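You operate a simulated robot arm through the tools that you are given. There is no shell and no other tool. Be economical: measure what you need, move in short steps, check, and stop when the job is done.

You run a simulated robot arm. Do the job below in one go: nothing can be reset, and whatever is moved stays where it is left.

## Task
Press the beige mash into a patty on the dark board and put the patty in the enamel dish.
Fine: steel ring over the mash, press with the plunger; plunger back, ring back where they lay, then move the patty.
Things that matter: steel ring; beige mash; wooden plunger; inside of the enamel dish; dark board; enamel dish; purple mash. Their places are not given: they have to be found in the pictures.

Only the result counts: the job must be done as asked and must still hold three seconds after the hand-in. Knocking over, shifting, dropping, spilling or breaking anything else fails it.

## Robot
A 7-joint arm with a two-finger parallel gripper, fixed in place. Base frame: the origin is at the foot of the arm, x ahead of it, y to its left, z up. Readings come in mm, degrees, newtons and seconds.
Its first joint turns from -166.0 to 166.0 degrees. Payload 4.4 kg.
Tool frame: the origin (TCP) lies between the finger pads and is the grasp point; the fingertips stand 23 mm ahead of it; z points along the fingers, y is the line along which they close. The gripper opens to 94 mm. The fingers are 38 mm wide and 10 mm thick; the gripper's body (54 by 96 mm) begins 39 mm behind the TCP.
Orientation is told as [roll, pitch, yaw] about the base's x, y, z axes, in that order, counted from this pose: with the fingers straight down and closing along the base's y, the tool's x points along the base's -x, its y along +y and its z along -z.

## Interface
- The arm moves only by the tool step_arm. Its argument "rows" is text: rows parted by semicolons, each of 7 numbers parted by spaces: the turn, a rotation vector about the tool's x, y, z in degrees, then the shift along the tool's x, y, z in cm, then the gripper command, from -1 (fully open) to 1 (shut), values between in proportion. In form: wx wy wz x y z jaw; .... A call has 1 to 12 rows; each row shifts and turns the commanded pose from where the row before left it, along the tool's axes as they then stand. A row lasts 0.2 s, in which the tool goes at most 50 mm and 8.6 degrees; a call with a longer step from one row to the next is refused whole, and so is a gripper value outside its range. A pose out of reach is approached as far as the arm can. The call stops where the force on the tool passes 40 N (or 10 N more than at its start, if that is more) or the arm is blocked; 0.2 s more then pass. Each finger travels about 72 mm/s and halts on what it meets, pressing with about 45 N; the grip force reading is that of the motor and also rises with nothing between the fingers. The clock runs only during rows and for 0.2 s after the last one: add rows that do not move to give the fingers time. It gives the time, the measured TCP pose, the force on the tool (base axes), the opening and the grip force at its end, in the units of the frame above (readings bear some noise).
- Cameras (640 x 400 px; columns grow to the right, rows downward): "scene" is fixed at [51, 500, 1515]; the picture's right is [-0.37, -0.93, 0.00], its down [-0.34, 0.13, -0.93] and it looks along [0.87, -0.34, -0.37] (base axes); focal length 343 px, centre (320, 200). "wrist" rides on the gripper at [86, 16, -75] in the tool frame; the picture's right is [-0.18, 0.98, 0.00], its down [-0.58, -0.11, -0.81] and it looks along [-0.79, -0.15, 0.59] (tool axes); focal length 243 px, centre (320, 200).
- capture(camera): a new picture of that camera. No time passes.
- measure_at(camera, pixels): for up to 12 pixels [column, row] of the newest picture of that camera ("zoom" is the newest enlarged one), the place [x, y, z] in the base frame of the surface seen there, good to about 2 mm. No time passes.
- enlarge(camera, box): a new picture of the part [left, top, right, bottom] of that camera's present view, enlarged. No time passes.
- sign_off(): hands the job in; it is judged then, once.

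Work in short steps. Measure before you move; look again where a grasp or a placing could have gone wrong, and mend it. You have 80 turns and 54 pictures in all, those below and enlarged ones among them. Open the gripper and draw the arm clear of the work before you hand the job in, unless the task says otherwise; then end with one line.

The tools are called after ">>>" as name(argument=value, ...) on one line, values as JSON. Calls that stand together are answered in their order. step_arm: Moves the arm, as the interface text tells. Its arguments: {"type":"object","properties":{"rows":{"type":"string"}},"required":["rows"]} The other tools are called the same way: capture (camera) takes a picture; measure_at (camera, pixels) gives the place of the surface under pixels of a picture; enlarge (camera, box) takes an enlarged picture of a part of a camera's view; sign_off () hands the job in.

At the start:

```text
time: 0.0
ee_pos: [649.6, 267.7, 1302.2]
tool_rot: [0.0, 0.0, 0.0]
ft_force: [0.3, 0.9, 0.6]
grip_width: 94.1
finger_force: 0.1
```

scene: 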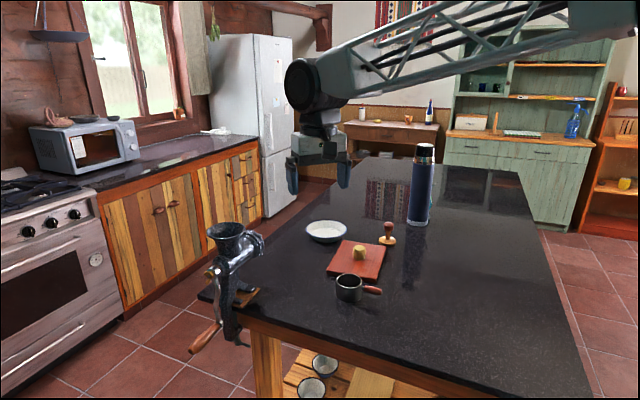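
wrist: 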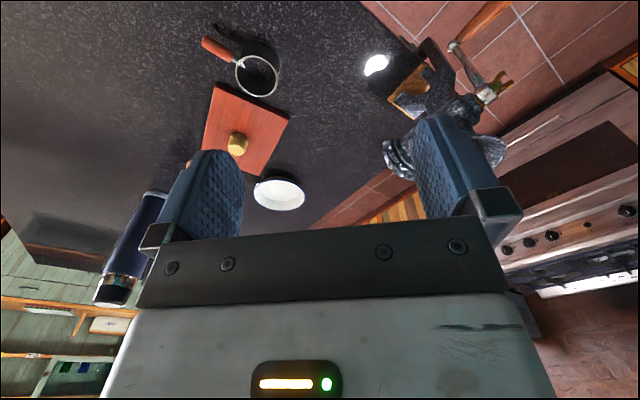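

The scene shows a board with mash near (360,255), dish (326,231), ring with handle (350,288), plunger (387,235). I enlarge that area to see details.

>>> enlarge(camera="scene", box=[290, 200, 450, 310])

>>> enlarge(camera="wrist", box=[180, 20, 340, 220])

```text
3.64 times, centred on (370, 255) of scene
```

zoom: 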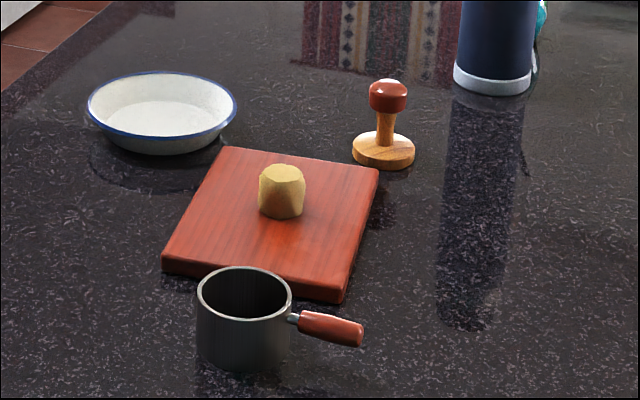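

```text
2.00 times, centred on (260, 120) of wrist
```

zoom: 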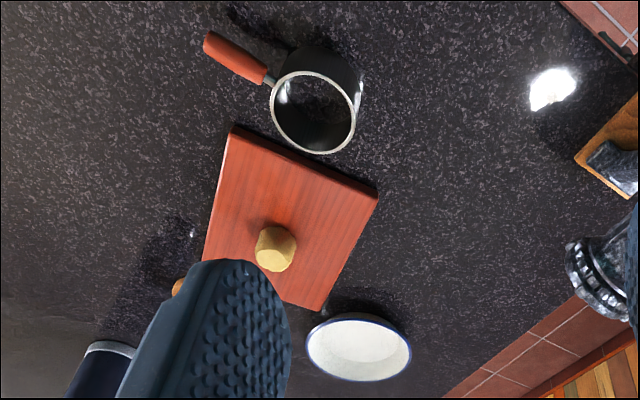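

I'll measure the objects using a fresh scene zoom (same box).

>>> enlarge(camera="scene", box=[290, 200, 450, 310])

>>> measure_at(camera="zoom", pixels=[[283, 172], [270, 205], [297, 205], [225, 150], [376, 172], [340, 290], [166, 260], [388, 84], [387, 125], [372, 152], [384, 165], [404, 152]])

>>> measure_at(camera="zoom", pixels=[[242, 268], [200, 290], [290, 295], [243, 318], [305, 318], [332, 328], [360, 335], [162, 120], [162, 73], [162, 138], [88, 105], [236, 105]])

>>> measure_at(camera="zoom", pixels=[[495, 85], [541, 20], [240, 365], [205, 350], [286, 345], [355, 158], [413, 150], [384, 140], [100, 200], [500, 250], [240, 310], [245, 280]])

```text
3.64 times, centred on (370, 255) of scene
```

zoom: 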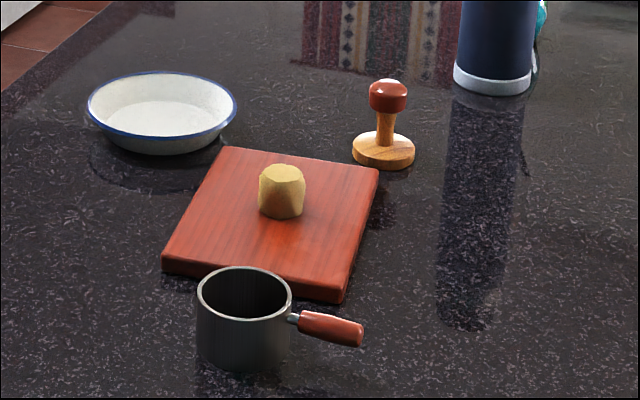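

```text
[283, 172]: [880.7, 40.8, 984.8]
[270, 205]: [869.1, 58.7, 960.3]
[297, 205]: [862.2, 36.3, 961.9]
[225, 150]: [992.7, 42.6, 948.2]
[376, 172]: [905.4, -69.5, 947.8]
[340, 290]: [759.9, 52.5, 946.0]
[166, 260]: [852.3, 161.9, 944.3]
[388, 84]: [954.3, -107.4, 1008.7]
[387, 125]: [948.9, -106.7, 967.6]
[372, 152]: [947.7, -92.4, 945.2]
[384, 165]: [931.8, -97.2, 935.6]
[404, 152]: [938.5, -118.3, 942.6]
```

```text
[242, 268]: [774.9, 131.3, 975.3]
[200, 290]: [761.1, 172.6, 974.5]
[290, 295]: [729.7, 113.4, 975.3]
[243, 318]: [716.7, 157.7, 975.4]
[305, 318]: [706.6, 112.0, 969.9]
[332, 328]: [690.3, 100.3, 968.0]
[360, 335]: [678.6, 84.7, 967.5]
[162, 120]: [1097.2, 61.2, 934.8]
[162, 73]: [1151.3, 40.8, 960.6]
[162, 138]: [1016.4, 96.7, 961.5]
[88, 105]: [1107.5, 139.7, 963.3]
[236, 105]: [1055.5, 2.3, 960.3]
```

```text
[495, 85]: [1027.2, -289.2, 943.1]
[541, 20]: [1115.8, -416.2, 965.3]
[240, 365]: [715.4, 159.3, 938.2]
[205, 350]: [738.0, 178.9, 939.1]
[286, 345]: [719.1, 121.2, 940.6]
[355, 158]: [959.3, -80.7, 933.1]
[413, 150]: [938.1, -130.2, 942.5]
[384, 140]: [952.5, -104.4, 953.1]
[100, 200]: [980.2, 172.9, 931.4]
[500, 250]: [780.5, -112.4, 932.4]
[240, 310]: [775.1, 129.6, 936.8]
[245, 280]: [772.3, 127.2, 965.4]
```

Both cameras triangulate the tabletop at z≈931 (not 420), so I trust the measurements. The dish at about (1083,70) is near the reach limit, so I test by hovering high above it first, then look.

>>> step_arm(rows="0 0 0 -3.9 -1.8 1.0 -1;0 0 0 -3.9 -1.8 1.0 -1;0 0 0 -3.9 -1.8 1.0 -1;0 0 0 -3.9 -1.8 1.0 -1;0 0 0 -3.9 -1.8 1.0 -1;0 0 0 -3.9 -1.8 1.0 -1;0 0 0 -3.9 -1.8 1.0 -1;0 0 0 -3.9 -1.8 1.0 -1;0 0 0 -3.9 -1.8 1.0 -1;0 0 0 -3.9 -1.8 1.0 -1;0 0 0 -3.9 -1.8 1.0 -1;0 0 0 0 0 0 -1")

```text
time: 2.6
ee_pos: [1079.0, 70.0, 1192.1]
tool_rot: [0.0, 0.0, 0.0]
ft_force: [-0.1, 0.4, 0.1]
grip_width: 94.0
finger_force: 0.1
```

Reached. I test the reach lower, at z≈1020 (tips ≈997, above the dish rim at 961).

>>> step_arm(rows="0 0 0 0 0 4.3 -1;0 0 0 0 0 4.3 -1;0 0 0 0 0 4.3 -1;0 0 0 0 0 4.3 -1;0 0 0 0 0 0 -1")

>>> capture(camera="wrist")

>>> capture(camera="scene")

```text
time: 3.8
ee_pos: [1078.3, 70.0, 1022.3]
tool_rot: [-0.1, -0.1, 0.0]
ft_force: [0.0, -0.4, 0.6]
grip_width: 94.2
finger_force: 0.0
```

```text
48 pictures are left
```

wrist: 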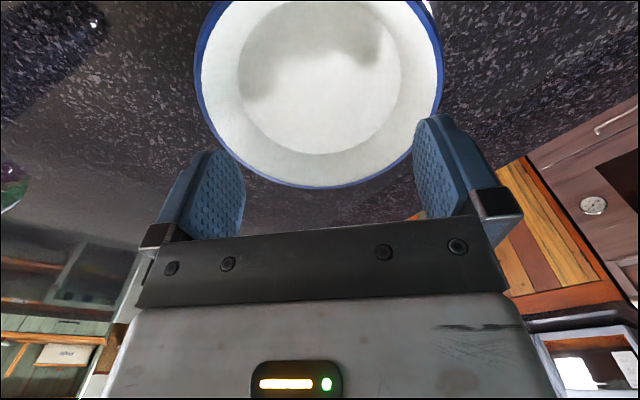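

```text
47 pictures are left
```

scene: 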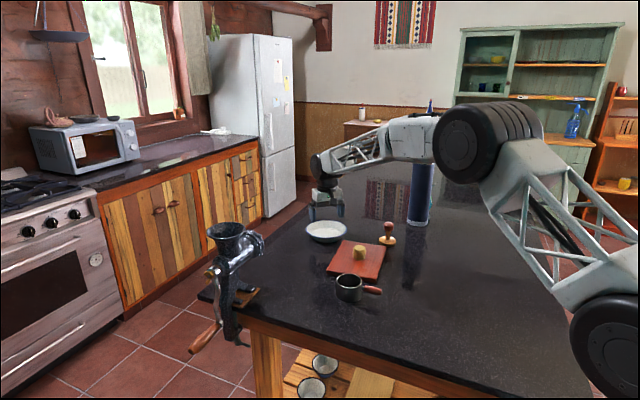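

Dish reachable. Something purple/teal is at the left edge (10,185); I measure it, plus the dish floor and rim points.

>>> measure_at(camera="wrist", pixels=[[8, 175], [10, 200], [320, 80], [320, 185], [198, 60], [440, 60], [320, 152], [240, 75], [400, 75], [50, 20], [320, 5]])

>>> enlarge(camera="wrist", box=[0, 120, 120, 240])

```text
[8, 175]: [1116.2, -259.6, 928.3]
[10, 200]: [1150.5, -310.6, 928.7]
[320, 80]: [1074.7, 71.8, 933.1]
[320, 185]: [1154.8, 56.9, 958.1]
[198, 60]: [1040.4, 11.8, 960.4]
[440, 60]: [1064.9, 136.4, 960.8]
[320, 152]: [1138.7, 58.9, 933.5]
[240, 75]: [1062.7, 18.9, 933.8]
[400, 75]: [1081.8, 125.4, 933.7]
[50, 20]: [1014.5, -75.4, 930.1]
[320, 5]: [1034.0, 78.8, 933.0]
```

```text
3.33 times, centred on (60, 180) of wrist
```

zoom: 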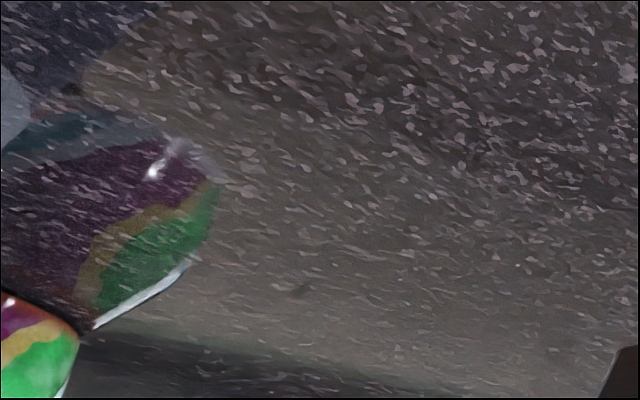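

Not something I need. I rise and move above the ring (746,144), where I can look down at ring and mash.

>>> step_arm(rows="0 0 0 0 0 -4.3 -1;0 0 0 0 0 -4.3 -1;0 0 0 0 0 -4.2 -1;0 0 0 4.15 0.92 0 -1;0 0 0 4.15 0.92 0 -1;0 0 0 4.15 0.92 0 -1;0 0 0 4.15 0.92 0 -1;0 0 0 4.15 0.92 0 -1;0 0 0 4.15 0.92 0 -1;0 0 0 4.15 0.92 0 -1;0 0 0 4.15 0.92 0 -1;0 0 0 0 0 0 -1")

>>> capture(camera="wrist")

```text
time: 6.4
ee_pos: [746.6, 143.8, 1149.1]
tool_rot: [-0.1, -0.1, -0.1]
ft_force: [0.0, 0.7, -0.2]
grip_width: 93.9
finger_force: 0.1
```

```text
45 pictures are left
```

wrist: 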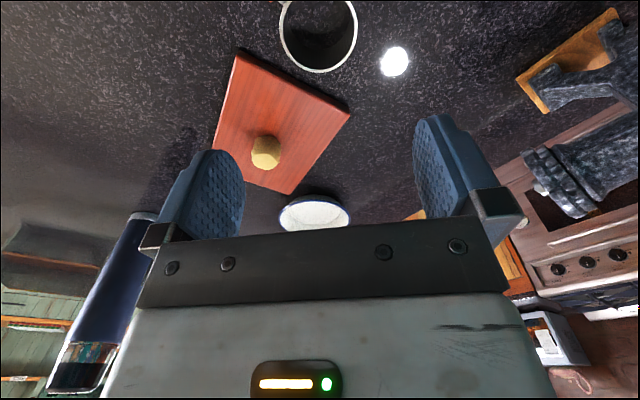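

Ring is empty, partly cut off at the top. I back up 110 mm to see ring and mash well for centres.

>>> step_arm(rows="0 0 0 4 0 0 -1;0 0 0 4 0 0 -1;0 0 0 4 0 0 -1;0 0 0 0 0 0 -1")

>>> enlarge(camera="wrist", box=[180, 0, 420, 150])

```text
time: 7.4
ee_pos: [626.6, 145.4, 1149.5]
tool_rot: [-0.1, -0.1, 0.1]
ft_force: [0.9, -0.2, 0.6]
grip_width: 93.9
finger_force: 0.0
```

```text
2.67 times, centred on (300, 75) of wrist
```

zoom: 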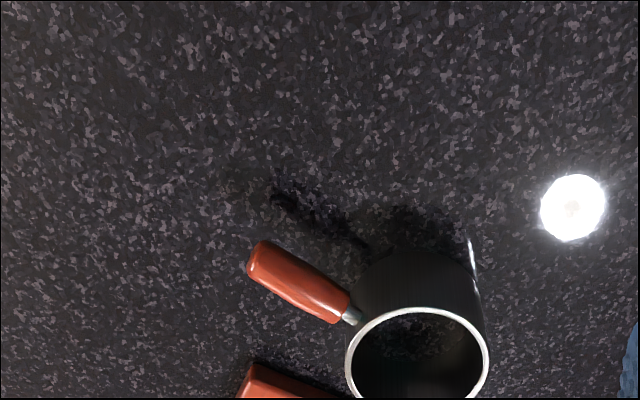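

The ring is now in view, lower than expected; I enlarge a lower box including it and the mash.

>>> enlarge(camera="wrist", box=[200, 80, 380, 192])

```text
3.56 times, centred on (290, 136) of wrist
```

zoom: 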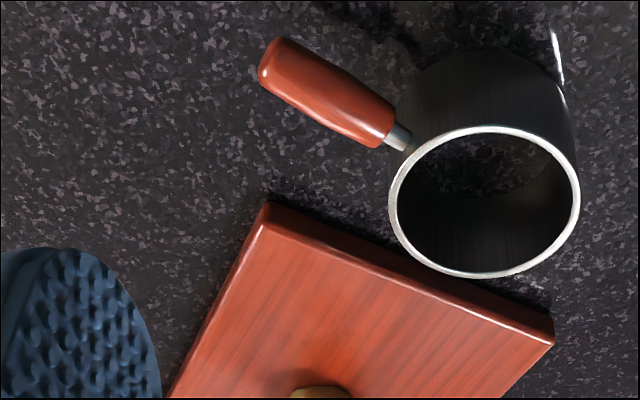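

I measure rim points, handle points and board edge on this zoom.

>>> measure_at(camera="zoom", pixels=[[392, 205], [578, 200], [485, 130], [490, 276], [425, 148], [545, 143], [420, 255], [550, 250], [265, 75], [320, 100], [378, 135], [400, 137]])

>>> measure_at(camera="zoom", pixels=[[270, 225], [548, 335], [320, 388], [485, 82], [410, 80], [545, 85]])

```text
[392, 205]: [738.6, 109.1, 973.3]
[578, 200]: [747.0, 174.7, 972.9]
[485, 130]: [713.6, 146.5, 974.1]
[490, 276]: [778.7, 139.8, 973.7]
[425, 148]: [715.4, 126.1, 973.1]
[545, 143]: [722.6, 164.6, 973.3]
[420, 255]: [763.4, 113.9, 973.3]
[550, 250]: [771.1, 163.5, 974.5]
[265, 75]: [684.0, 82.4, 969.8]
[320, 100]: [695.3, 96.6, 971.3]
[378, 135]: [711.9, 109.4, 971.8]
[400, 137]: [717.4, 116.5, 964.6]
```

```text
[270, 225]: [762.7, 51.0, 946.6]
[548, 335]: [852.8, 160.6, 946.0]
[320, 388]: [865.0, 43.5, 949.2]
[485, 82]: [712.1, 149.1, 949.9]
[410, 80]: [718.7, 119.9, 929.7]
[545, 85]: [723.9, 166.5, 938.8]
```

Ring centre ≈(743.8,142.3), outer Ø66, rim z 974, handle direction 44.5° back-right. I move above it and yaw +44° so the fingers straddle the ring perpendicular to the handle.

>>> step_arm(rows="0 0 0 -3.91 -0.1 0 -1;0 0 0 -3.91 -0.1 0 -1;0 0 0 -3.9 -0.11 0 -1;0 0 -7.4 0 0 0 -1;0 0 -7.4 0 0 0 -1;0 0 -7.4 0 0 0 -1;0 0 -7.4 0 0 0 -1;0 0 -7.4 0 0 0 -1;0 0 -7.4 0 0 0 -1;0 0 0 0 0 4 -1;0 0 0 0 0 4 -1;0 0 0 0 0 0 -1")

>>> capture(camera="wrist")

```text
time: 10.0
ee_pos: [743.7, 140.7, 1068.8]
tool_rot: [0.0, -0.1, 44.4]
ft_force: [0.8, 0.6, 0.3]
grip_width: 94.0
finger_force: 0.2
```

```text
42 pictures are left
```

wrist: 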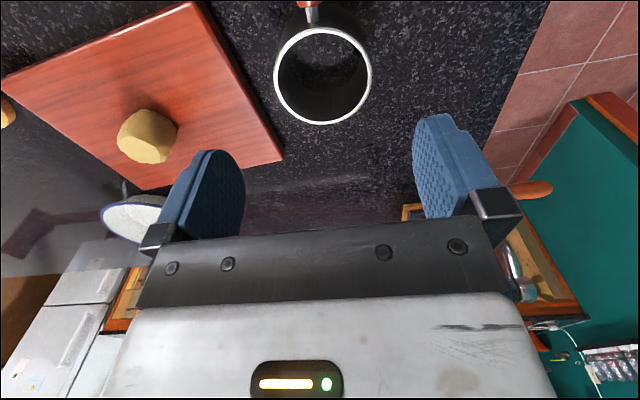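

Well aligned. I also measure mash points for its centre: top face and sides near (148,137).

>>> measure_at(camera="wrist", pixels=[[150, 120], [133, 143], [152, 148], [173, 142], [120, 147], [145, 160], [165, 155], [176, 125], [148, 109], [323, 30], [275, 80], [371, 75]])

>>> step_arm(rows="0 0 0 0 0.15 3.5 -1;0 0 0 0 0 3.5 -1;0 0 0 0 0 2 -1;0 0 0 0 0 0 -1")

>>> capture(camera="wrist")

```text
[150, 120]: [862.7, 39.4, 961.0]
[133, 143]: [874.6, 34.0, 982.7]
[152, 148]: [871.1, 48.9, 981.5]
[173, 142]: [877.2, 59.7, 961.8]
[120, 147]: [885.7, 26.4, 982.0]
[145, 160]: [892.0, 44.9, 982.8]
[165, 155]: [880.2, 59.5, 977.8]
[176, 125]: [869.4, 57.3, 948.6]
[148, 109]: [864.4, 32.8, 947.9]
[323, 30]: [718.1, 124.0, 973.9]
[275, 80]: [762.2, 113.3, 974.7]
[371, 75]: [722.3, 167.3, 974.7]
```

```text
time: 11.0
ee_pos: [741.5, 142.0, 979.2]
tool_rot: [0.0, -0.1, 44.5]
ft_force: [-0.2, 0.5, -0.1]
grip_width: 93.8
finger_force: 0.0
```

```text
41 pictures are left
```

wrist: 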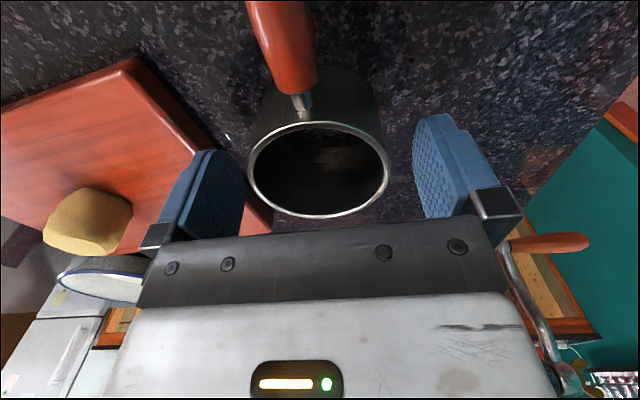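

Fingers straddle the ring evenly. I go down 17 mm with a 2 mm correction and close.

>>> step_arm(rows="0 0 0 -0.18 -0.14 1.7 -1;0 0 0 0 0 0 0;0 0 0 0 0 0 1;0 0 0 0 0 0 1;0 0 0 0 0 0 1")

>>> capture(camera="wrist")

```text
time: 12.2
ee_pos: [744.3, 141.4, 961.9]
tool_rot: [0.0, -0.1, 44.3]
ft_force: [2.4, 2.7, 6.0]
grip_width: 68.0
finger_force: 44.8
```

```text
40 pictures are left
```

wrist: 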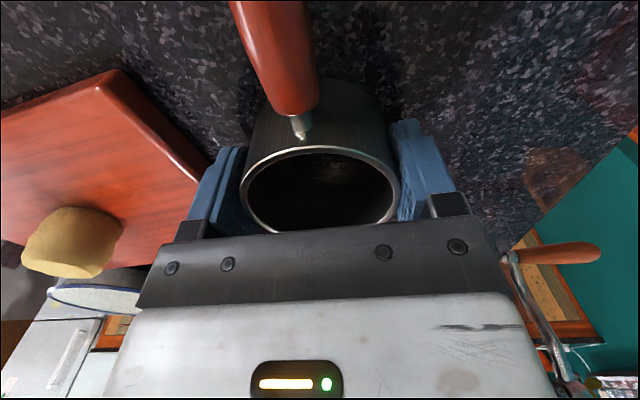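

Ring gripped (68 mm). I lift 75 mm and carry it over the mash at (881,41).

>>> step_arm(rows="0 0 0 0 0 -2 1;0 0 0 0 0 -3 1;0 0 0 0 0 -3.5 1;0 0 0 -0.7 -4.18 0 1;0 0 0 -0.7 -4.18 0 1;0 0 0 -0.7 -4.18 0 1;0 0 0 -0.7 -4.18 0 1;0 0 0 0 0 0 1;0 0 0 0 0 0 1")

>>> capture(camera="wrist")

>>> enlarge(camera="scene", box=[290, 200, 450, 310])

```text
time: 14.2
ee_pos: [881.7, 42.1, 1045.7]
tool_rot: [0.0, -0.1, 44.4]
ft_force: [0.4, -0.4, -1.4]
grip_width: 68.3
finger_force: 44.8
```

```text
39 pictures are left
```

wrist: 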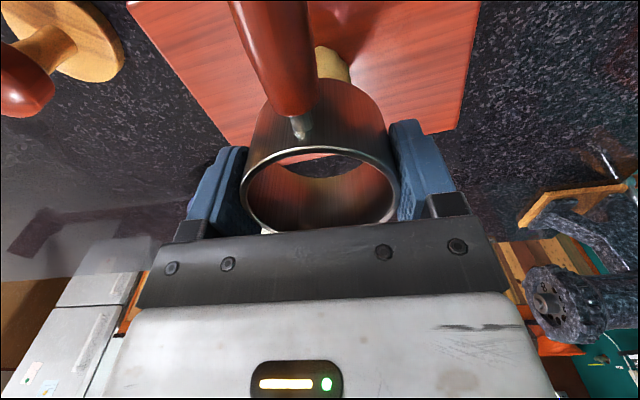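

```text
3.64 times, centred on (370, 255) of scene
```

zoom: 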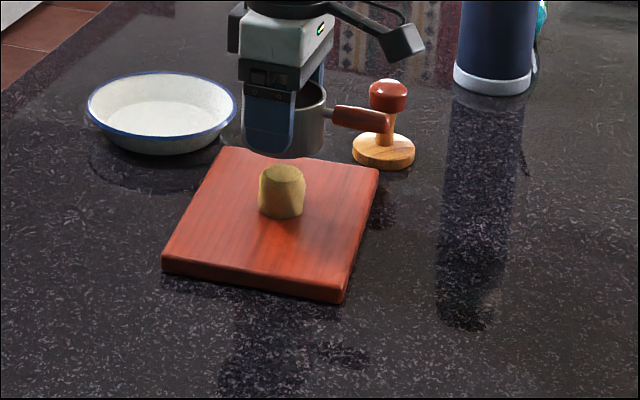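

I measure the mash's full top face from this scene zoom to fix its centre.

>>> measure_at(camera="zoom", pixels=[[282, 167], [282, 182], [264, 175], [302, 175], [270, 169], [296, 168], [270, 182], [296, 182], [261, 205], [304, 205], [282, 215]])

```text
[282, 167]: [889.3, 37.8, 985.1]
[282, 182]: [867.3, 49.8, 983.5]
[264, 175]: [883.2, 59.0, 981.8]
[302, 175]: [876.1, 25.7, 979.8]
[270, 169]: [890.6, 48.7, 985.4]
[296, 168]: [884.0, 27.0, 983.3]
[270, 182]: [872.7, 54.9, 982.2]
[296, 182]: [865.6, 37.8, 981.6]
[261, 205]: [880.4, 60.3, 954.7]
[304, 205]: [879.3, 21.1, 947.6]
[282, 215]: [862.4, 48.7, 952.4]
```

Mash centre ≈(880,41); the ring is within 2 mm of that. I lower to just above the board (target TCP ≈978), slowly at the end.

>>> step_arm(rows="0 0 0 0.1 0 2 1;0 0 0 0 0 2 1;0 0 0 0 0 1.5 1;0 0 0 0 0 0.8 1;0 0 0 0 0 0.3 1;0 0 0 0 0 0 1")

>>> capture(camera="wrist")

```text
time: 15.6
ee_pos: [880.4, 41.7, 980.5]
tool_rot: [0.0, -0.1, 44.4]
ft_force: [-0.2, -0.9, -2.0]
grip_width: 68.3
finger_force: 45.0
```

```text
37 pictures are left
```

wrist: 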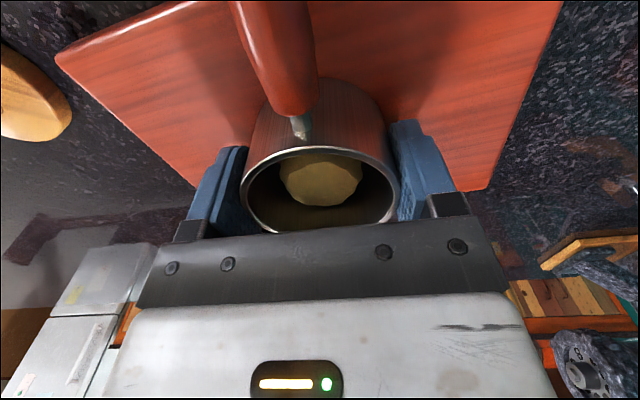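

Mash is nicely inside the ring. Lower the last ~3 mm in 1 mm steps, watching for contact.

>>> step_arm(rows="0 0 0 0 0 0.1 1;0 0 0 0 0 0.1 1;0 0 0 0 0 0 1")

```text
time: 16.4
ee_pos: [880.9, 40.1, 979.3]
tool_rot: [-0.1, 0.0, 44.4]
ft_force: [-2.5, -1.7, 10.8]
grip_width: 68.1
finger_force: 44.8
```

Contact (Fz 10.8 N): the ring sits on the board. Open and rise straight up 90 mm.

>>> step_arm(rows="0 0 0 0 0 0 0.2;0 0 0 0 0 0 -0.5;0 0 0 0 0 0 -1;0 0 0 0 0 0 -1;0 0 0 0 0 -2 -1;0 0 0 0 0 -4 -1;0 0 0 0 0 -4 -1;0 0 0 0 0 -4 -1;0 0 0 0 0 0 -1")

>>> enlarge(camera="scene", box=[290, 200, 450, 310])

>>> capture(camera="wrist")

```text
time: 18.4
ee_pos: [881.4, 41.4, 1118.1]
tool_rot: [0.0, -0.1, 44.5]
ft_force: [-0.6, 0.2, 0.3]
grip_width: 94.0
finger_force: 0.1
```

```text
3.64 times, centred on (370, 255) of scene
```

zoom: 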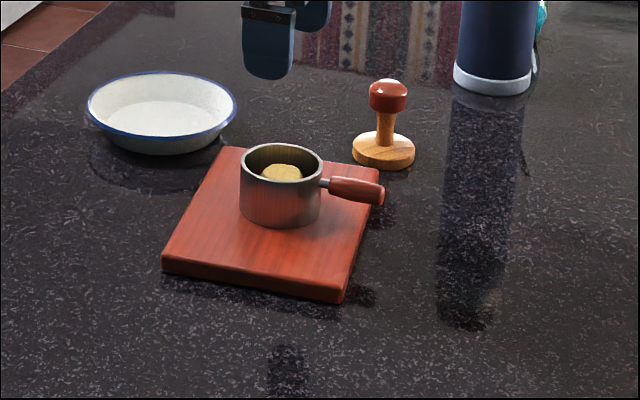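

```text
35 pictures are left
```

wrist: 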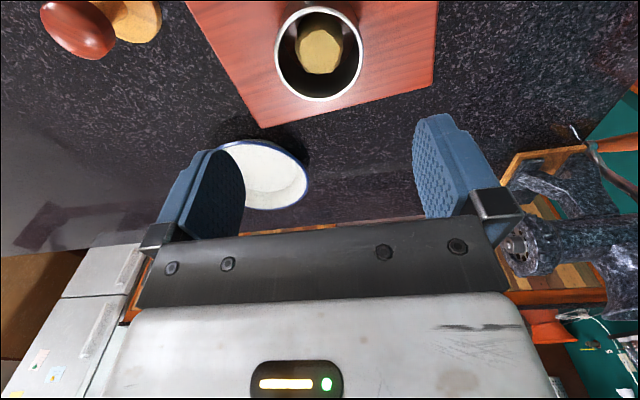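

Ring is standing around the mash. I measure the plunger knob/base and the ring rim for press alignment.

>>> measure_at(camera="zoom", pixels=[[388, 82], [372, 97], [406, 97], [388, 108], [388, 95], [353, 152], [414, 152], [384, 166], [376, 125], [397, 125]])

>>> measure_at(camera="wrist", pixels=[[277, 55], [360, 55], [318, 10], [318, 99], [75, 28], [43, 20], [112, 35], [80, 3], [80, 57], [155, 35]])

```text
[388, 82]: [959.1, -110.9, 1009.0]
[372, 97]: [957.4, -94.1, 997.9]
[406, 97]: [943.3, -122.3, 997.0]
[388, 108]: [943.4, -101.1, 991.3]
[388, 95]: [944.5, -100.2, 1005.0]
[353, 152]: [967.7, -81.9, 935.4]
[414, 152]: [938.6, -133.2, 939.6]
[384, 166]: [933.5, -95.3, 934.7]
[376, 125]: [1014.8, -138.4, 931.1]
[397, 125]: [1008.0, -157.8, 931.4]
```

```text
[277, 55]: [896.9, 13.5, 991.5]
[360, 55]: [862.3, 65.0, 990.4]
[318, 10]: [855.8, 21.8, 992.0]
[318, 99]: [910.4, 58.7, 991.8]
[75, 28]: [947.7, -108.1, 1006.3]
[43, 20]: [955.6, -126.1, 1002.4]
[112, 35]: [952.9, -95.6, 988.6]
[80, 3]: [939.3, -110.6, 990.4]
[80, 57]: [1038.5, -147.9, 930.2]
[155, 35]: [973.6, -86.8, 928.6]
```

Ring centre ≈(881,40); plunger ≈(952,-108). I turn back to yaw 0 and hover above the plunger at z≈1075.

>>> step_arm(rows="0 0 7.4 0 0 0 -1;0 0 7.4 0 0 0 -1;0 0 7.4 0 0 0 -1;0 0 7.4 0 0 0 -1;0 0 7.4 0 0 0 -1;0 0 7.4 0 0 0 -1;0 0 0 -1.77 -3.74 0 -1;0 0 0 -1.77 -3.74 0 -1;0 0 0 -1.77 -3.74 0 -1;0 0 0 -1.77 -3.74 0 -1;0 0 0 0 0 4.3 -1;0 0 0 0 0 0 -1")

>>> capture(camera="wrist")

```text
time: 21.0
ee_pos: [950.7, -107.2, 1077.1]
tool_rot: [-0.1, -0.1, 0.1]
ft_force: [0.1, -0.7, 0.2]
grip_width: 93.9
finger_force: 0.2
```

```text
34 pictures are left
```

wrist: 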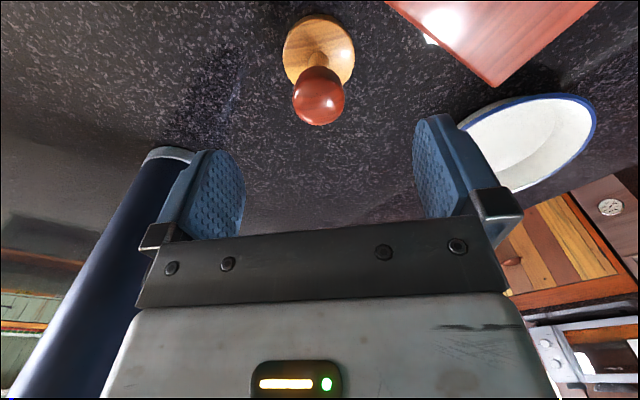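

>>> measure_at(camera="wrist", pixels=[[318, 95], [294, 96], [343, 96], [319, 122], [317, 70], [284, 50], [354, 48], [320, 17], [300, 80], [342, 78]])

>>> enlarge(camera="wrist", box=[260, 0, 380, 130])

```text
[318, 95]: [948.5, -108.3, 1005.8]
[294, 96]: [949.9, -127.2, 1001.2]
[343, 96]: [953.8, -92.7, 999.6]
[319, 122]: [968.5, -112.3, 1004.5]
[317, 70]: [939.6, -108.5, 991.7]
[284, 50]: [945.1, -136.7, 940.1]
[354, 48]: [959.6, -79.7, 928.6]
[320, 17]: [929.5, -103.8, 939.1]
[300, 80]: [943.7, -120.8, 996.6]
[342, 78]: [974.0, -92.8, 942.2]
```

```text
3.08 times, centred on (320, 65) of wrist
```

zoom: 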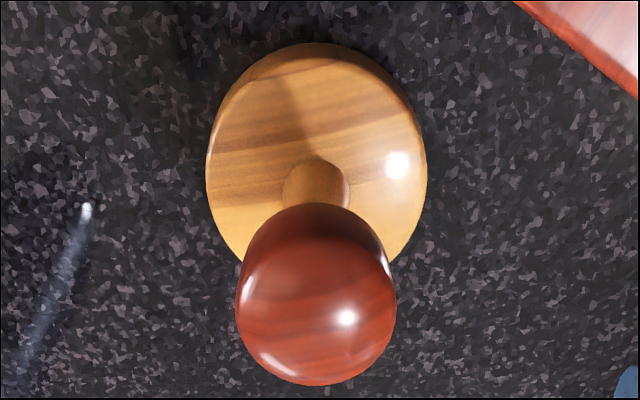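

I measure disc-edge and knob-edge points on the zoom to pin centre and diameter.

>>> measure_at(camera="zoom", pixels=[[214, 160], [420, 160], [310, 52], [240, 90], [390, 95], [222, 220], [415, 220], [242, 300], [392, 300], [318, 380], [316, 300], [340, 195]])

```text
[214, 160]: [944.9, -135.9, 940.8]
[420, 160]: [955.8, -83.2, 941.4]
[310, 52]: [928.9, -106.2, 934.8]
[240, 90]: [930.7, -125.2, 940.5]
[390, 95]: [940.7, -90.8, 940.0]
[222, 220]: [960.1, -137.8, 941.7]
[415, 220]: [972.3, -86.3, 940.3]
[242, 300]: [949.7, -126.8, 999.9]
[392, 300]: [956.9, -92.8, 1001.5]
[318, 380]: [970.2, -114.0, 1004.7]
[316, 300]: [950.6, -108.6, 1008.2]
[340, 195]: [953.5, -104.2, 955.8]
```

Plunger axis ≈(954.5,-110), disc radius ≈28. I centre and descend to z≈998 then close on the knob.

>>> step_arm(rows="0 0 0 -0.38 -0.28 3 -1;0 0 0 0 0 3 -1;0 0 0 0 0 1.9 -1;0 0 0 0 0 0 -1")

>>> capture(camera="wrist")

```text
time: 22.0
ee_pos: [956.1, -111.6, 995.8]
tool_rot: [0.1, -0.2, 0.0]
ft_force: [-0.6, -1.2, 0.0]
grip_width: 94.0
finger_force: 0.1
```

```text
32 pictures are left
```

wrist: 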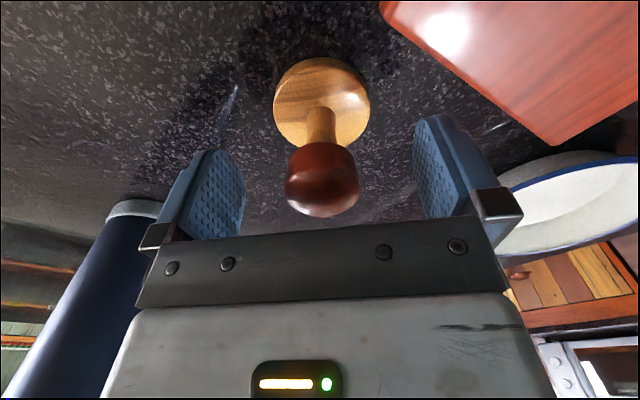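

Knob centred at (321,180), exactly at the TCP projection. Close.

>>> step_arm(rows="0 0 0 0 0 0 0;0 0 0 0 0 0 0.6;0 0 0 0 0 0 1;0 0 0 0 0 0 1")

>>> capture(camera="wrist")

```text
time: 23.0
ee_pos: [956.1, -111.7, 996.0]
tool_rot: [0.0, -0.1, -0.1]
ft_force: [-0.4, 1.0, 1.8]
grip_width: 33.3
finger_force: 45.6
```

```text
31 pictures are left
```

wrist: 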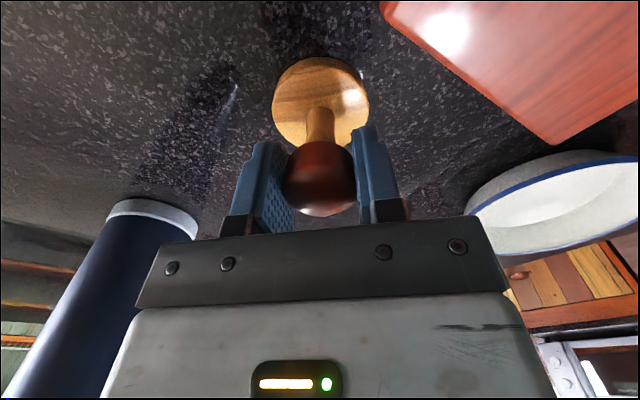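

Knob gripped (33 mm), home pose (956.1,-111.7,996). Lift 95 mm and carry to above the ring (881,40).

>>> step_arm(rows="0 0 0 0 0 -1.5 1;0 0 0 0 0 -4 1;0 0 0 0 0 -4 1;0 0 0 1.87 3.79 0 1;0 0 0 1.87 3.79 0 1;0 0 0 1.87 3.79 0 1;0 0 0 1.87 3.79 0 1;0 0 0 0 0 0 1;0 0 0 0 0 0 1")

>>> capture(camera="wrist")

>>> enlarge(camera="scene", box=[310, 200, 420, 280])

```text
time: 25.0
ee_pos: [881.6, 41.3, 1093.1]
tool_rot: [0.1, -0.2, 0.0]
ft_force: [-0.5, -1.2, -1.2]
grip_width: 33.6
finger_force: 44.7
```

```text
30 pictures are left
```

wrist: 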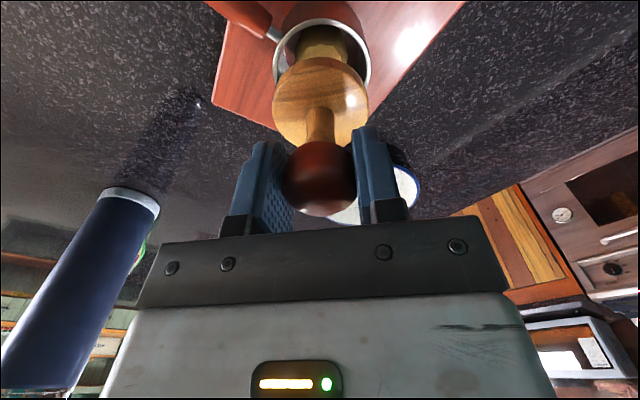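

```text
5.00 times, centred on (365, 240) of scene
```

zoom: 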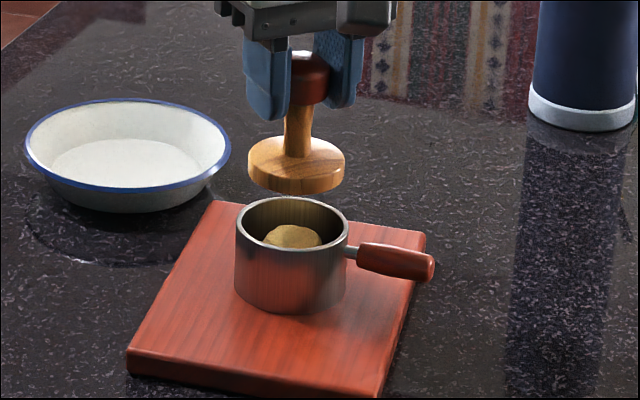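

I measure disc edges and ring rim in this zoom to compare their centres.

>>> measure_at(camera="zoom", pixels=[[250, 160], [342, 160], [297, 177], [265, 172], [330, 172], [297, 188], [239, 222], [345, 222], [292, 247], [292, 199], [255, 240], [330, 240]])

>>> measure_at(camera="wrist", pixels=[[276, 97], [365, 97], [322, 61], [290, 73], [352, 73], [276, 50], [370, 60], [322, 20], [282, 35], [362, 35], [310, 22], [335, 22]])

```text
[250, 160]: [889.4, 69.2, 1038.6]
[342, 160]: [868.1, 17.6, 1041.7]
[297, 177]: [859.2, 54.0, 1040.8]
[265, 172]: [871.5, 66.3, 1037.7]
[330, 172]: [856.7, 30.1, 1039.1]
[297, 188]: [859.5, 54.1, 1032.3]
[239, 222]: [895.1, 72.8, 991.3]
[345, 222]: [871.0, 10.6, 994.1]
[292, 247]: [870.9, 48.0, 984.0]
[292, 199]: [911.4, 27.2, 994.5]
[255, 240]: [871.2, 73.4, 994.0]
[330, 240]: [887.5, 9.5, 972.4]
```

```text
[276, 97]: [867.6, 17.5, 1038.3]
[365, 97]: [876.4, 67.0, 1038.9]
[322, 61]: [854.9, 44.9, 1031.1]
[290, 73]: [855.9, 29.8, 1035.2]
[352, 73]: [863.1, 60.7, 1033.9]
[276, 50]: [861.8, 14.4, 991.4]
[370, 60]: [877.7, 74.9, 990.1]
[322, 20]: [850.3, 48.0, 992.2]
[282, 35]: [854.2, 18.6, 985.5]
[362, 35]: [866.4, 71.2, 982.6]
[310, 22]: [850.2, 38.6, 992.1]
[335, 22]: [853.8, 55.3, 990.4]
```

Disc centre ≈(881.7,42.2), ring ≈(881.7,41.5): aligned within 1 mm. I lower toward TCP≈1050 (rim would be touched at ≈1056) and watch the force.

>>> step_arm(rows="0 0 0 0 -0.05 2.5 1;0 0 0 0 0 0.8 1;0 0 0 0 0 0.4 1;0 0 0 0 0 0.4 1;0 0 0 0 0 0.2 1;0 0 0 0 0 0 1")

>>> capture(camera="wrist")

>>> enlarge(camera="scene", box=[310, 200, 420, 280])

```text
time: 26.4
ee_pos: [881.0, 39.6, 1048.6]
tool_rot: [0.0, -0.1, -0.1]
ft_force: [1.4, -0.3, -1.0]
grip_width: 33.2
finger_force: 45.0
```

```text
28 pictures are left
```

wrist: 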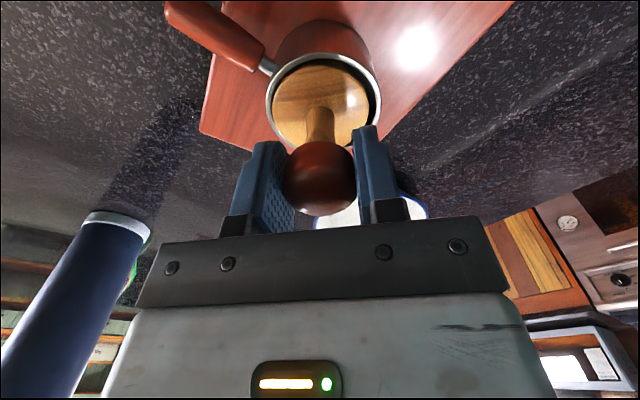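

```text
5.00 times, centred on (365, 240) of scene
```

zoom: 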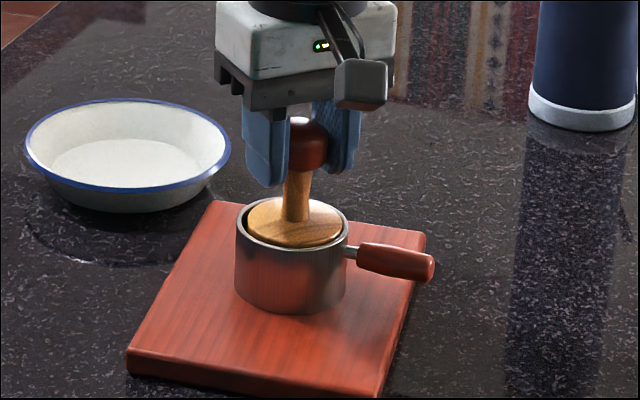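

The disc has entered the ring with a slightly larger gap on the +y side; I nudge +1 mm y and press down step by step.

>>> step_arm(rows="0 0 0 0 0.12 0 1;0 0 0 0 0 0.3 1;0 0 0 0 0 0.3 1;0 0 0 0 0 0.3 1;0 0 0 0 0 0.3 1;0 0 0 0 0 0 1")

```text
time: 27.8
ee_pos: [880.9, 41.2, 1035.6]
tool_rot: [0.1, 0.1, 0.0]
ft_force: [-0.8, 0.1, 2.0]
grip_width: 33.3
finger_force: 44.7
```

Low force (2 N) at z 1035.6, so the mash yields. I keep pressing in 3 mm steps.

>>> step_arm(rows="0 0 0 0 0 0.3 1;0 0 0 0 0 0.3 1;0 0 0 0 0 0.3 1;0 0 0 0 0 0 1")

>>> capture(camera="wrist")

```text
time: 28.8
ee_pos: [881.8, 41.6, 1031.9]
tool_rot: [-0.1, -0.4, 0.1]
ft_force: [1.2, 0.1, 4.6]
grip_width: 33.3
finger_force: 45.2
stopped in row 4: the force on the tool passed its limit (the readings are from after the stop); the commanded pose is now the measured one
```

```text
26 pictures are left
```

wrist: 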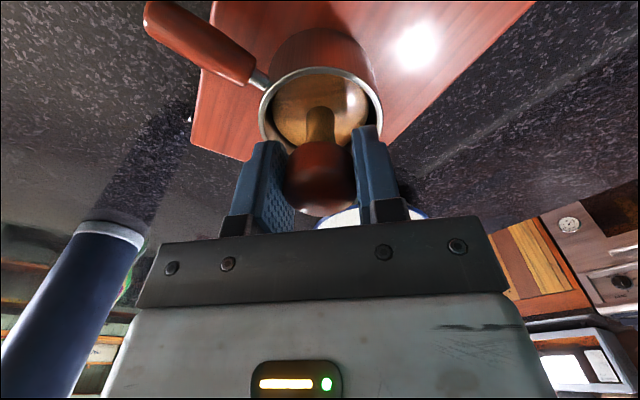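

Force limit reached at z≈1032 (patty ≈20 mm). I press once more to see whether it still yields.

>>> step_arm(rows="0 0 0 0 0 0.2 1;0 0 0 0 0 0.2 1;0 0 0 0 0 0.2 1;0 0 0 0 0 0.1 1;0 0 0 0 0 0 1;0 0 0 0 0 0 1")

```text
time: 29.4
ee_pos: [881.9, 41.3, 1030.7]
tool_rot: [0.0, -0.7, 0.0]
ft_force: [0.1, -0.4, 6.5]
grip_width: 33.6
finger_force: 45.0
stopped in row 3: the force on the tool passed its limit (the readings are from after the stop); the commanded pose is now the measured one
```

Firmly stopped, so it is pressed. I raise the plunger straight out and inspect.

>>> step_arm(rows="0 0.6 0 0 0 -0.5 1;0 0 0 0 0 -1 1;0 0 0 0 0 -2 1;0 0 0 0 0 -3.5 1;0 0 0 0 0 0 1")

>>> enlarge(camera="scene", box=[310, 200, 420, 280])

>>> capture(camera="wrist")

```text
time: 30.6
ee_pos: [881.7, 40.6, 1102.7]
tool_rot: [0.1, 0.0, -0.1]
ft_force: [-0.6, 0.6, -0.2]
grip_width: 33.3
finger_force: 45.2
```

```text
5.00 times, centred on (365, 240) of scene
```

zoom: 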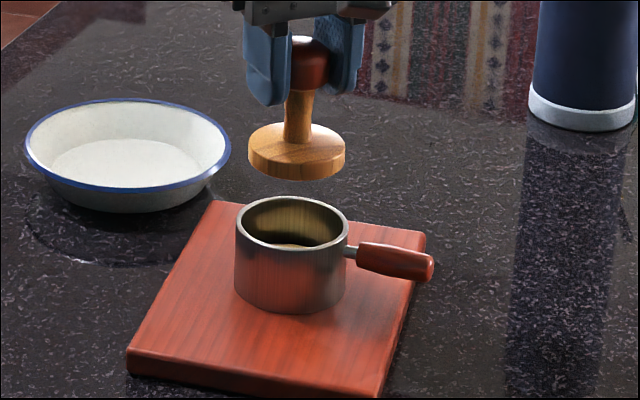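

```text
24 pictures are left
```

wrist: 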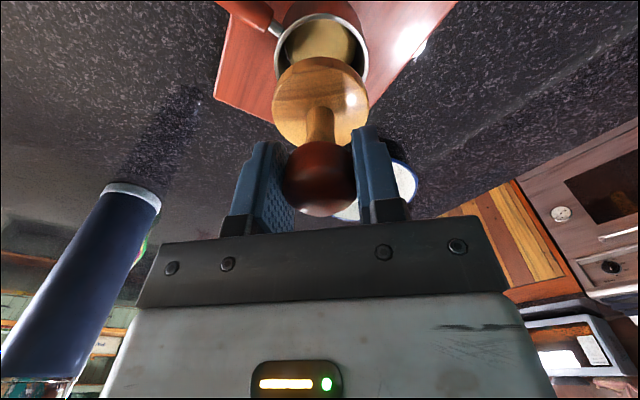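

The mash is flattened in the ring. I measure its top surface inside the ring and the disc's bottom relative to TCP.

>>> measure_at(camera="zoom", pixels=[[290, 246], [275, 245], [310, 246], [297, 175], [297, 165]])

>>> measure_at(camera="wrist", pixels=[[320, 40], [300, 45], [345, 45], [320, 25], [290, 50], [353, 50], [320, 56]])

>>> enlarge(camera="wrist", box=[260, 0, 380, 75])

```text
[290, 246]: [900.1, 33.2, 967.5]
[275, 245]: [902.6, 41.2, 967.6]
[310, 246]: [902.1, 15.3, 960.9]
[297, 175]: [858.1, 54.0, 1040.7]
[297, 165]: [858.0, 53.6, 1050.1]
```

```text
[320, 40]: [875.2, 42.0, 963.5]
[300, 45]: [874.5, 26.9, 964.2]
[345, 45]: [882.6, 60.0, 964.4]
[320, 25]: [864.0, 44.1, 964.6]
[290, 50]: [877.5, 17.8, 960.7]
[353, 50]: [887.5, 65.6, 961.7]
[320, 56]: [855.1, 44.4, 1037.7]
```

```text
5.33 times, centred on (320, 38) of wrist
```

zoom: 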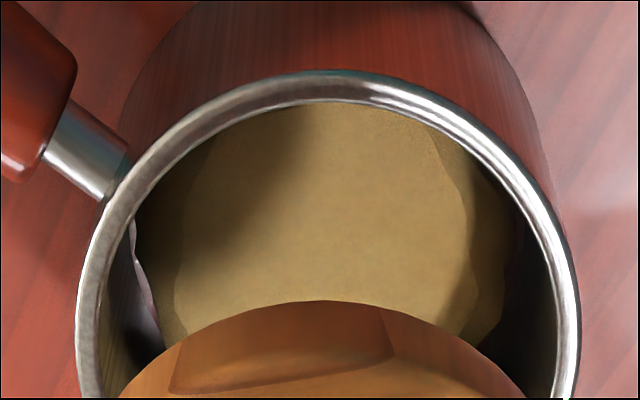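

The mash is a flat patty, ≈17 mm thick and nearly filling the ring. Now return the plunger to its home (956,-112).

>>> step_arm(rows="0 0 0 -1.86 -3.81 0 1;0 0 0 -1.86 -3.81 0 1;0 0 0 -1.86 -3.81 0 1;0 0 0 -1.86 -3.81 0 1;0 0 0 0 0 4 1;0 0 0 0 0 4 1;0 0 0 0 0 2 1;0 0 0 0 0 0.3 1;0 0 0 0 0 0 1")

```text
time: 32.6
ee_pos: [956.8, -110.3, 997.4]
tool_rot: [0.0, 0.0, 0.0]
ft_force: [0.4, -0.1, -0.5]
grip_width: 33.1
finger_force: 44.6
```

Not yet in contact at z 997.4. I lower in 1 mm steps.

>>> step_arm(rows="0 0 0 0 -0.1 0.1 1;0 0 0 0 0 0.1 1;0 0 0 0 0 0 1")

```text
time: 33.5
ee_pos: [957.4, -111.0, 996.7]
tool_rot: [0.0, -0.1, 0.1]
ft_force: [-1.8, 0.5, 5.3]
grip_width: 33.4
finger_force: 45.0
```

Contact felt (5.3 N). Open slowly and rise.

>>> step_arm(rows="0 0 0 0 0 0 0.3;0 0 0 0 0 0 -0.5;0 0 0 0 0 0 -1;0 0 0 0 0 0 -1;0 0 0 0 0 -3 -1;0 0 0 0 0 -4 -1;0 0 0 0 0 -4 -1;0 0 0 0 0 0 -1")

>>> enlarge(camera="scene", box=[290, 200, 450, 310])

```text
time: 35.2
ee_pos: [955.9, -112.4, 1104.9]
tool_rot: [0.0, 0.0, 0.0]
ft_force: [-0.1, -0.5, 0.5]
grip_width: 93.9
finger_force: 0.0
```

```text
3.64 times, centred on (370, 255) of scene
```

zoom: 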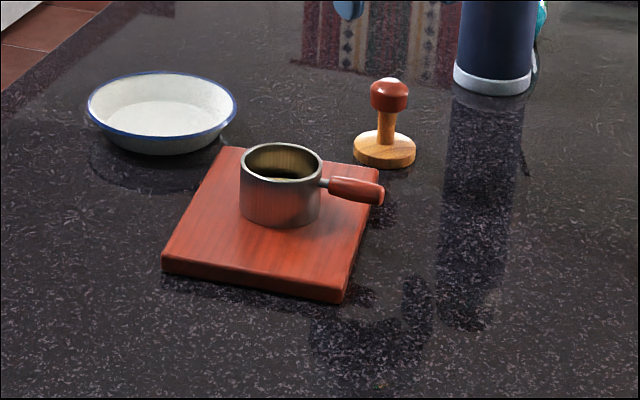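

Plunger stands back at its place. Now move above the ring, turn to yaw 44.4°.

>>> step_arm(rows="0 0 0 1.87 3.83 0 -1;0 0 0 1.87 3.83 0 -1;0 0 0 1.87 3.83 0 -1;0 0 0 1.87 3.83 0 -1;0 0 -7.4 0 0 0 -1;0 0 -7.4 0 0 0 -1;0 0 -7.4 0 0 0 -1;0 0 -7.4 0 0 0 -1;0 0 -7.4 0 0 0 -1;0 0 -7.4 0 0 0 -1;0 0 0 0 0 4 -1;0 0 0 0 0 0 -1")

>>> capture(camera="wrist")

```text
time: 37.9
ee_pos: [881.7, 40.8, 1067.6]
tool_rot: [0.0, -0.1, 44.4]
ft_force: [-0.1, -0.5, -0.9]
grip_width: 94.0
finger_force: 0.1
```

```text
21 pictures are left
```

wrist: 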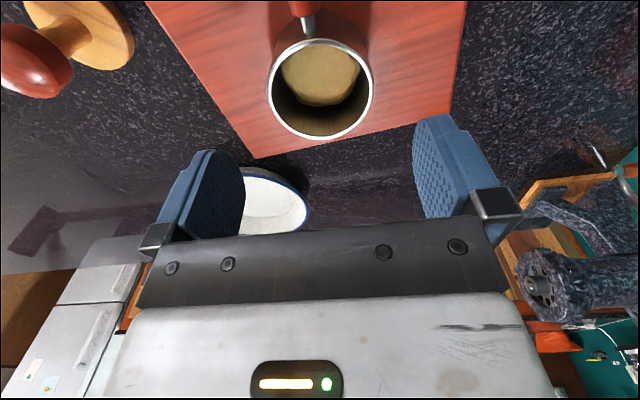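

Aligned (ring centre (320,88)). Descend to z≈979 and grip the ring.

>>> step_arm(rows="0 0 0 0 0 4 -1;0 0 0 0 0 3 -1;0 0 0 0 0 1.85 -1;0 0 0 0 0 0 0;0 0 0 0 0 0 1;0 0 0 0 0 0 1;0 0 0 0 0 0 1")

>>> capture(camera="wrist")

```text
time: 39.5
ee_pos: [881.3, 40.5, 977.4]
tool_rot: [-0.1, -0.1, 44.5]
ft_force: [0.6, 0.5, 1.7]
grip_width: 68.1
finger_force: 45.3
```

```text
20 pictures are left
```

wrist: 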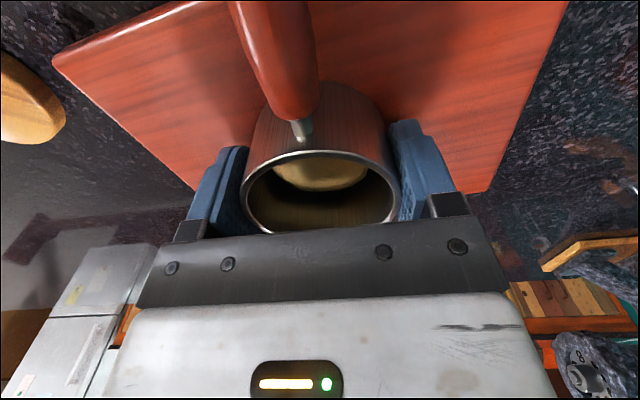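

Gripped (68.1). Lift slowly and check that the patty stays on the board.

>>> step_arm(rows="0 0 0 0 0 -0.5 1;0 0 0 0 0 -1 1;0 0 0 0 0 -2 1;0 0 0 0 0 -3 1;0 0 0 0 0 0 1")

>>> enlarge(camera="scene", box=[310, 200, 420, 280])

```text
time: 40.6
ee_pos: [881.8, 40.8, 1042.6]
tool_rot: [0.0, -0.1, 44.4]
ft_force: [0.2, 0.2, -0.9]
grip_width: 68.4
finger_force: 45.0
```

```text
5.00 times, centred on (365, 240) of scene
```

zoom: 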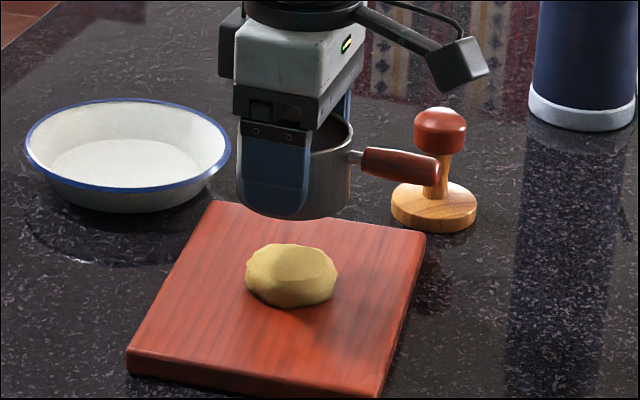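

Patty remains on the board. Return the ring to its home at (744,141).

>>> step_arm(rows="0 0 0 0.7 4.2 0 1;0 0 0 0.7 4.2 0 1;0 0 0 0.69 4.2 0 1;0 0 0 0.69 4.2 0 1;0 0 0 0 0 4 1;0 0 0 0 0 3 1;0 0 0 0 0 0.7 1;0 0 0 0 0 0 1")

```text
time: 42.5
ee_pos: [745.6, 141.0, 965.5]
tool_rot: [0.1, 0.0, 44.3]
ft_force: [-0.2, 0.1, -0.2]
grip_width: 68.3
finger_force: 45.0
```

Still free at 965.5; lower in 1–2 mm steps until contact near 962.

>>> step_arm(rows="0 0 0 0.05 0.08 0.2 1;0 0 0 0 0 0.1 1;0 0 0 0 0 0.1 1;0 0 0 0 0 0 1")

```text
time: 43.5
ee_pos: [744.6, 142.1, 961.4]
tool_rot: [-0.1, -0.2, 44.4]
ft_force: [-0.4, 0.5, -1.6]
grip_width: 68.3
finger_force: 45.4
```

One more millimetre or so until contact.

>>> step_arm(rows="0 0 0 0 0 0.1 1;0 0 0 0 0 0 1")

```text
time: 44.0
ee_pos: [743.1, 140.6, 961.0]
tool_rot: [0.0, -0.1, 44.4]
ft_force: [-0.2, -0.8, -1.0]
grip_width: 68.1
finger_force: 44.9
```

>>> step_arm(rows="0 0 0 0 0 0.1 1;0 0 0 0 0 0 1")

>>> enlarge(camera="scene", box=[290, 230, 420, 310])

```text
time: 44.6
ee_pos: [744.8, 143.1, 960.1]
tool_rot: [0.0, -0.1, 44.4]
ft_force: [-3.4, -2.1, 10.2]
grip_width: 68.1
finger_force: 45.2
```

```text
4.92 times, centred on (355, 270) of scene
```

zoom: 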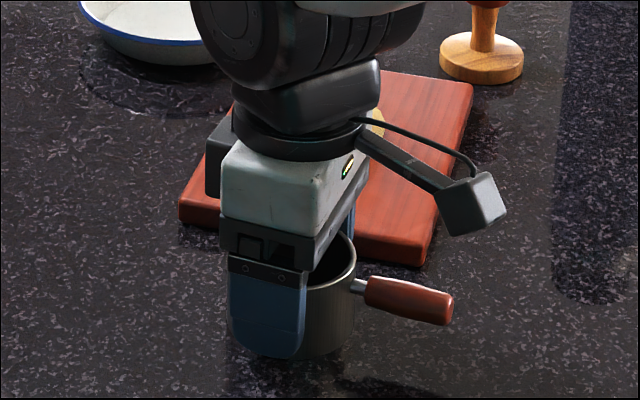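

Contact (10 N) at z 960: ring on the table. Open and rise.

>>> step_arm(rows="0 0 0 0 0 0 0.2;0 0 0 0 0 0 -0.5;0 0 0 0 0 0 -1;0 0 0 0 0 0 -1;0 0 0 0 0 -3 -1;0 0 0 0 0 -4 -1;0 0 0 0 0 -4 -1;0 0 0 0 0 0 -1")

>>> enlarge(camera="scene", box=[290, 200, 450, 310])

```text
time: 46.5
ee_pos: [743.7, 142.3, 1070.7]
tool_rot: [-0.1, -0.1, 44.4]
ft_force: [0.4, 0.0, 0.4]
grip_width: 93.7
finger_force: 0.1
```

```text
3.64 times, centred on (370, 255) of scene
```

zoom: 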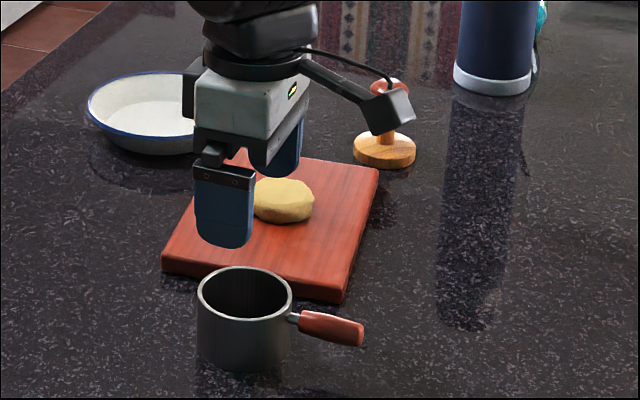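

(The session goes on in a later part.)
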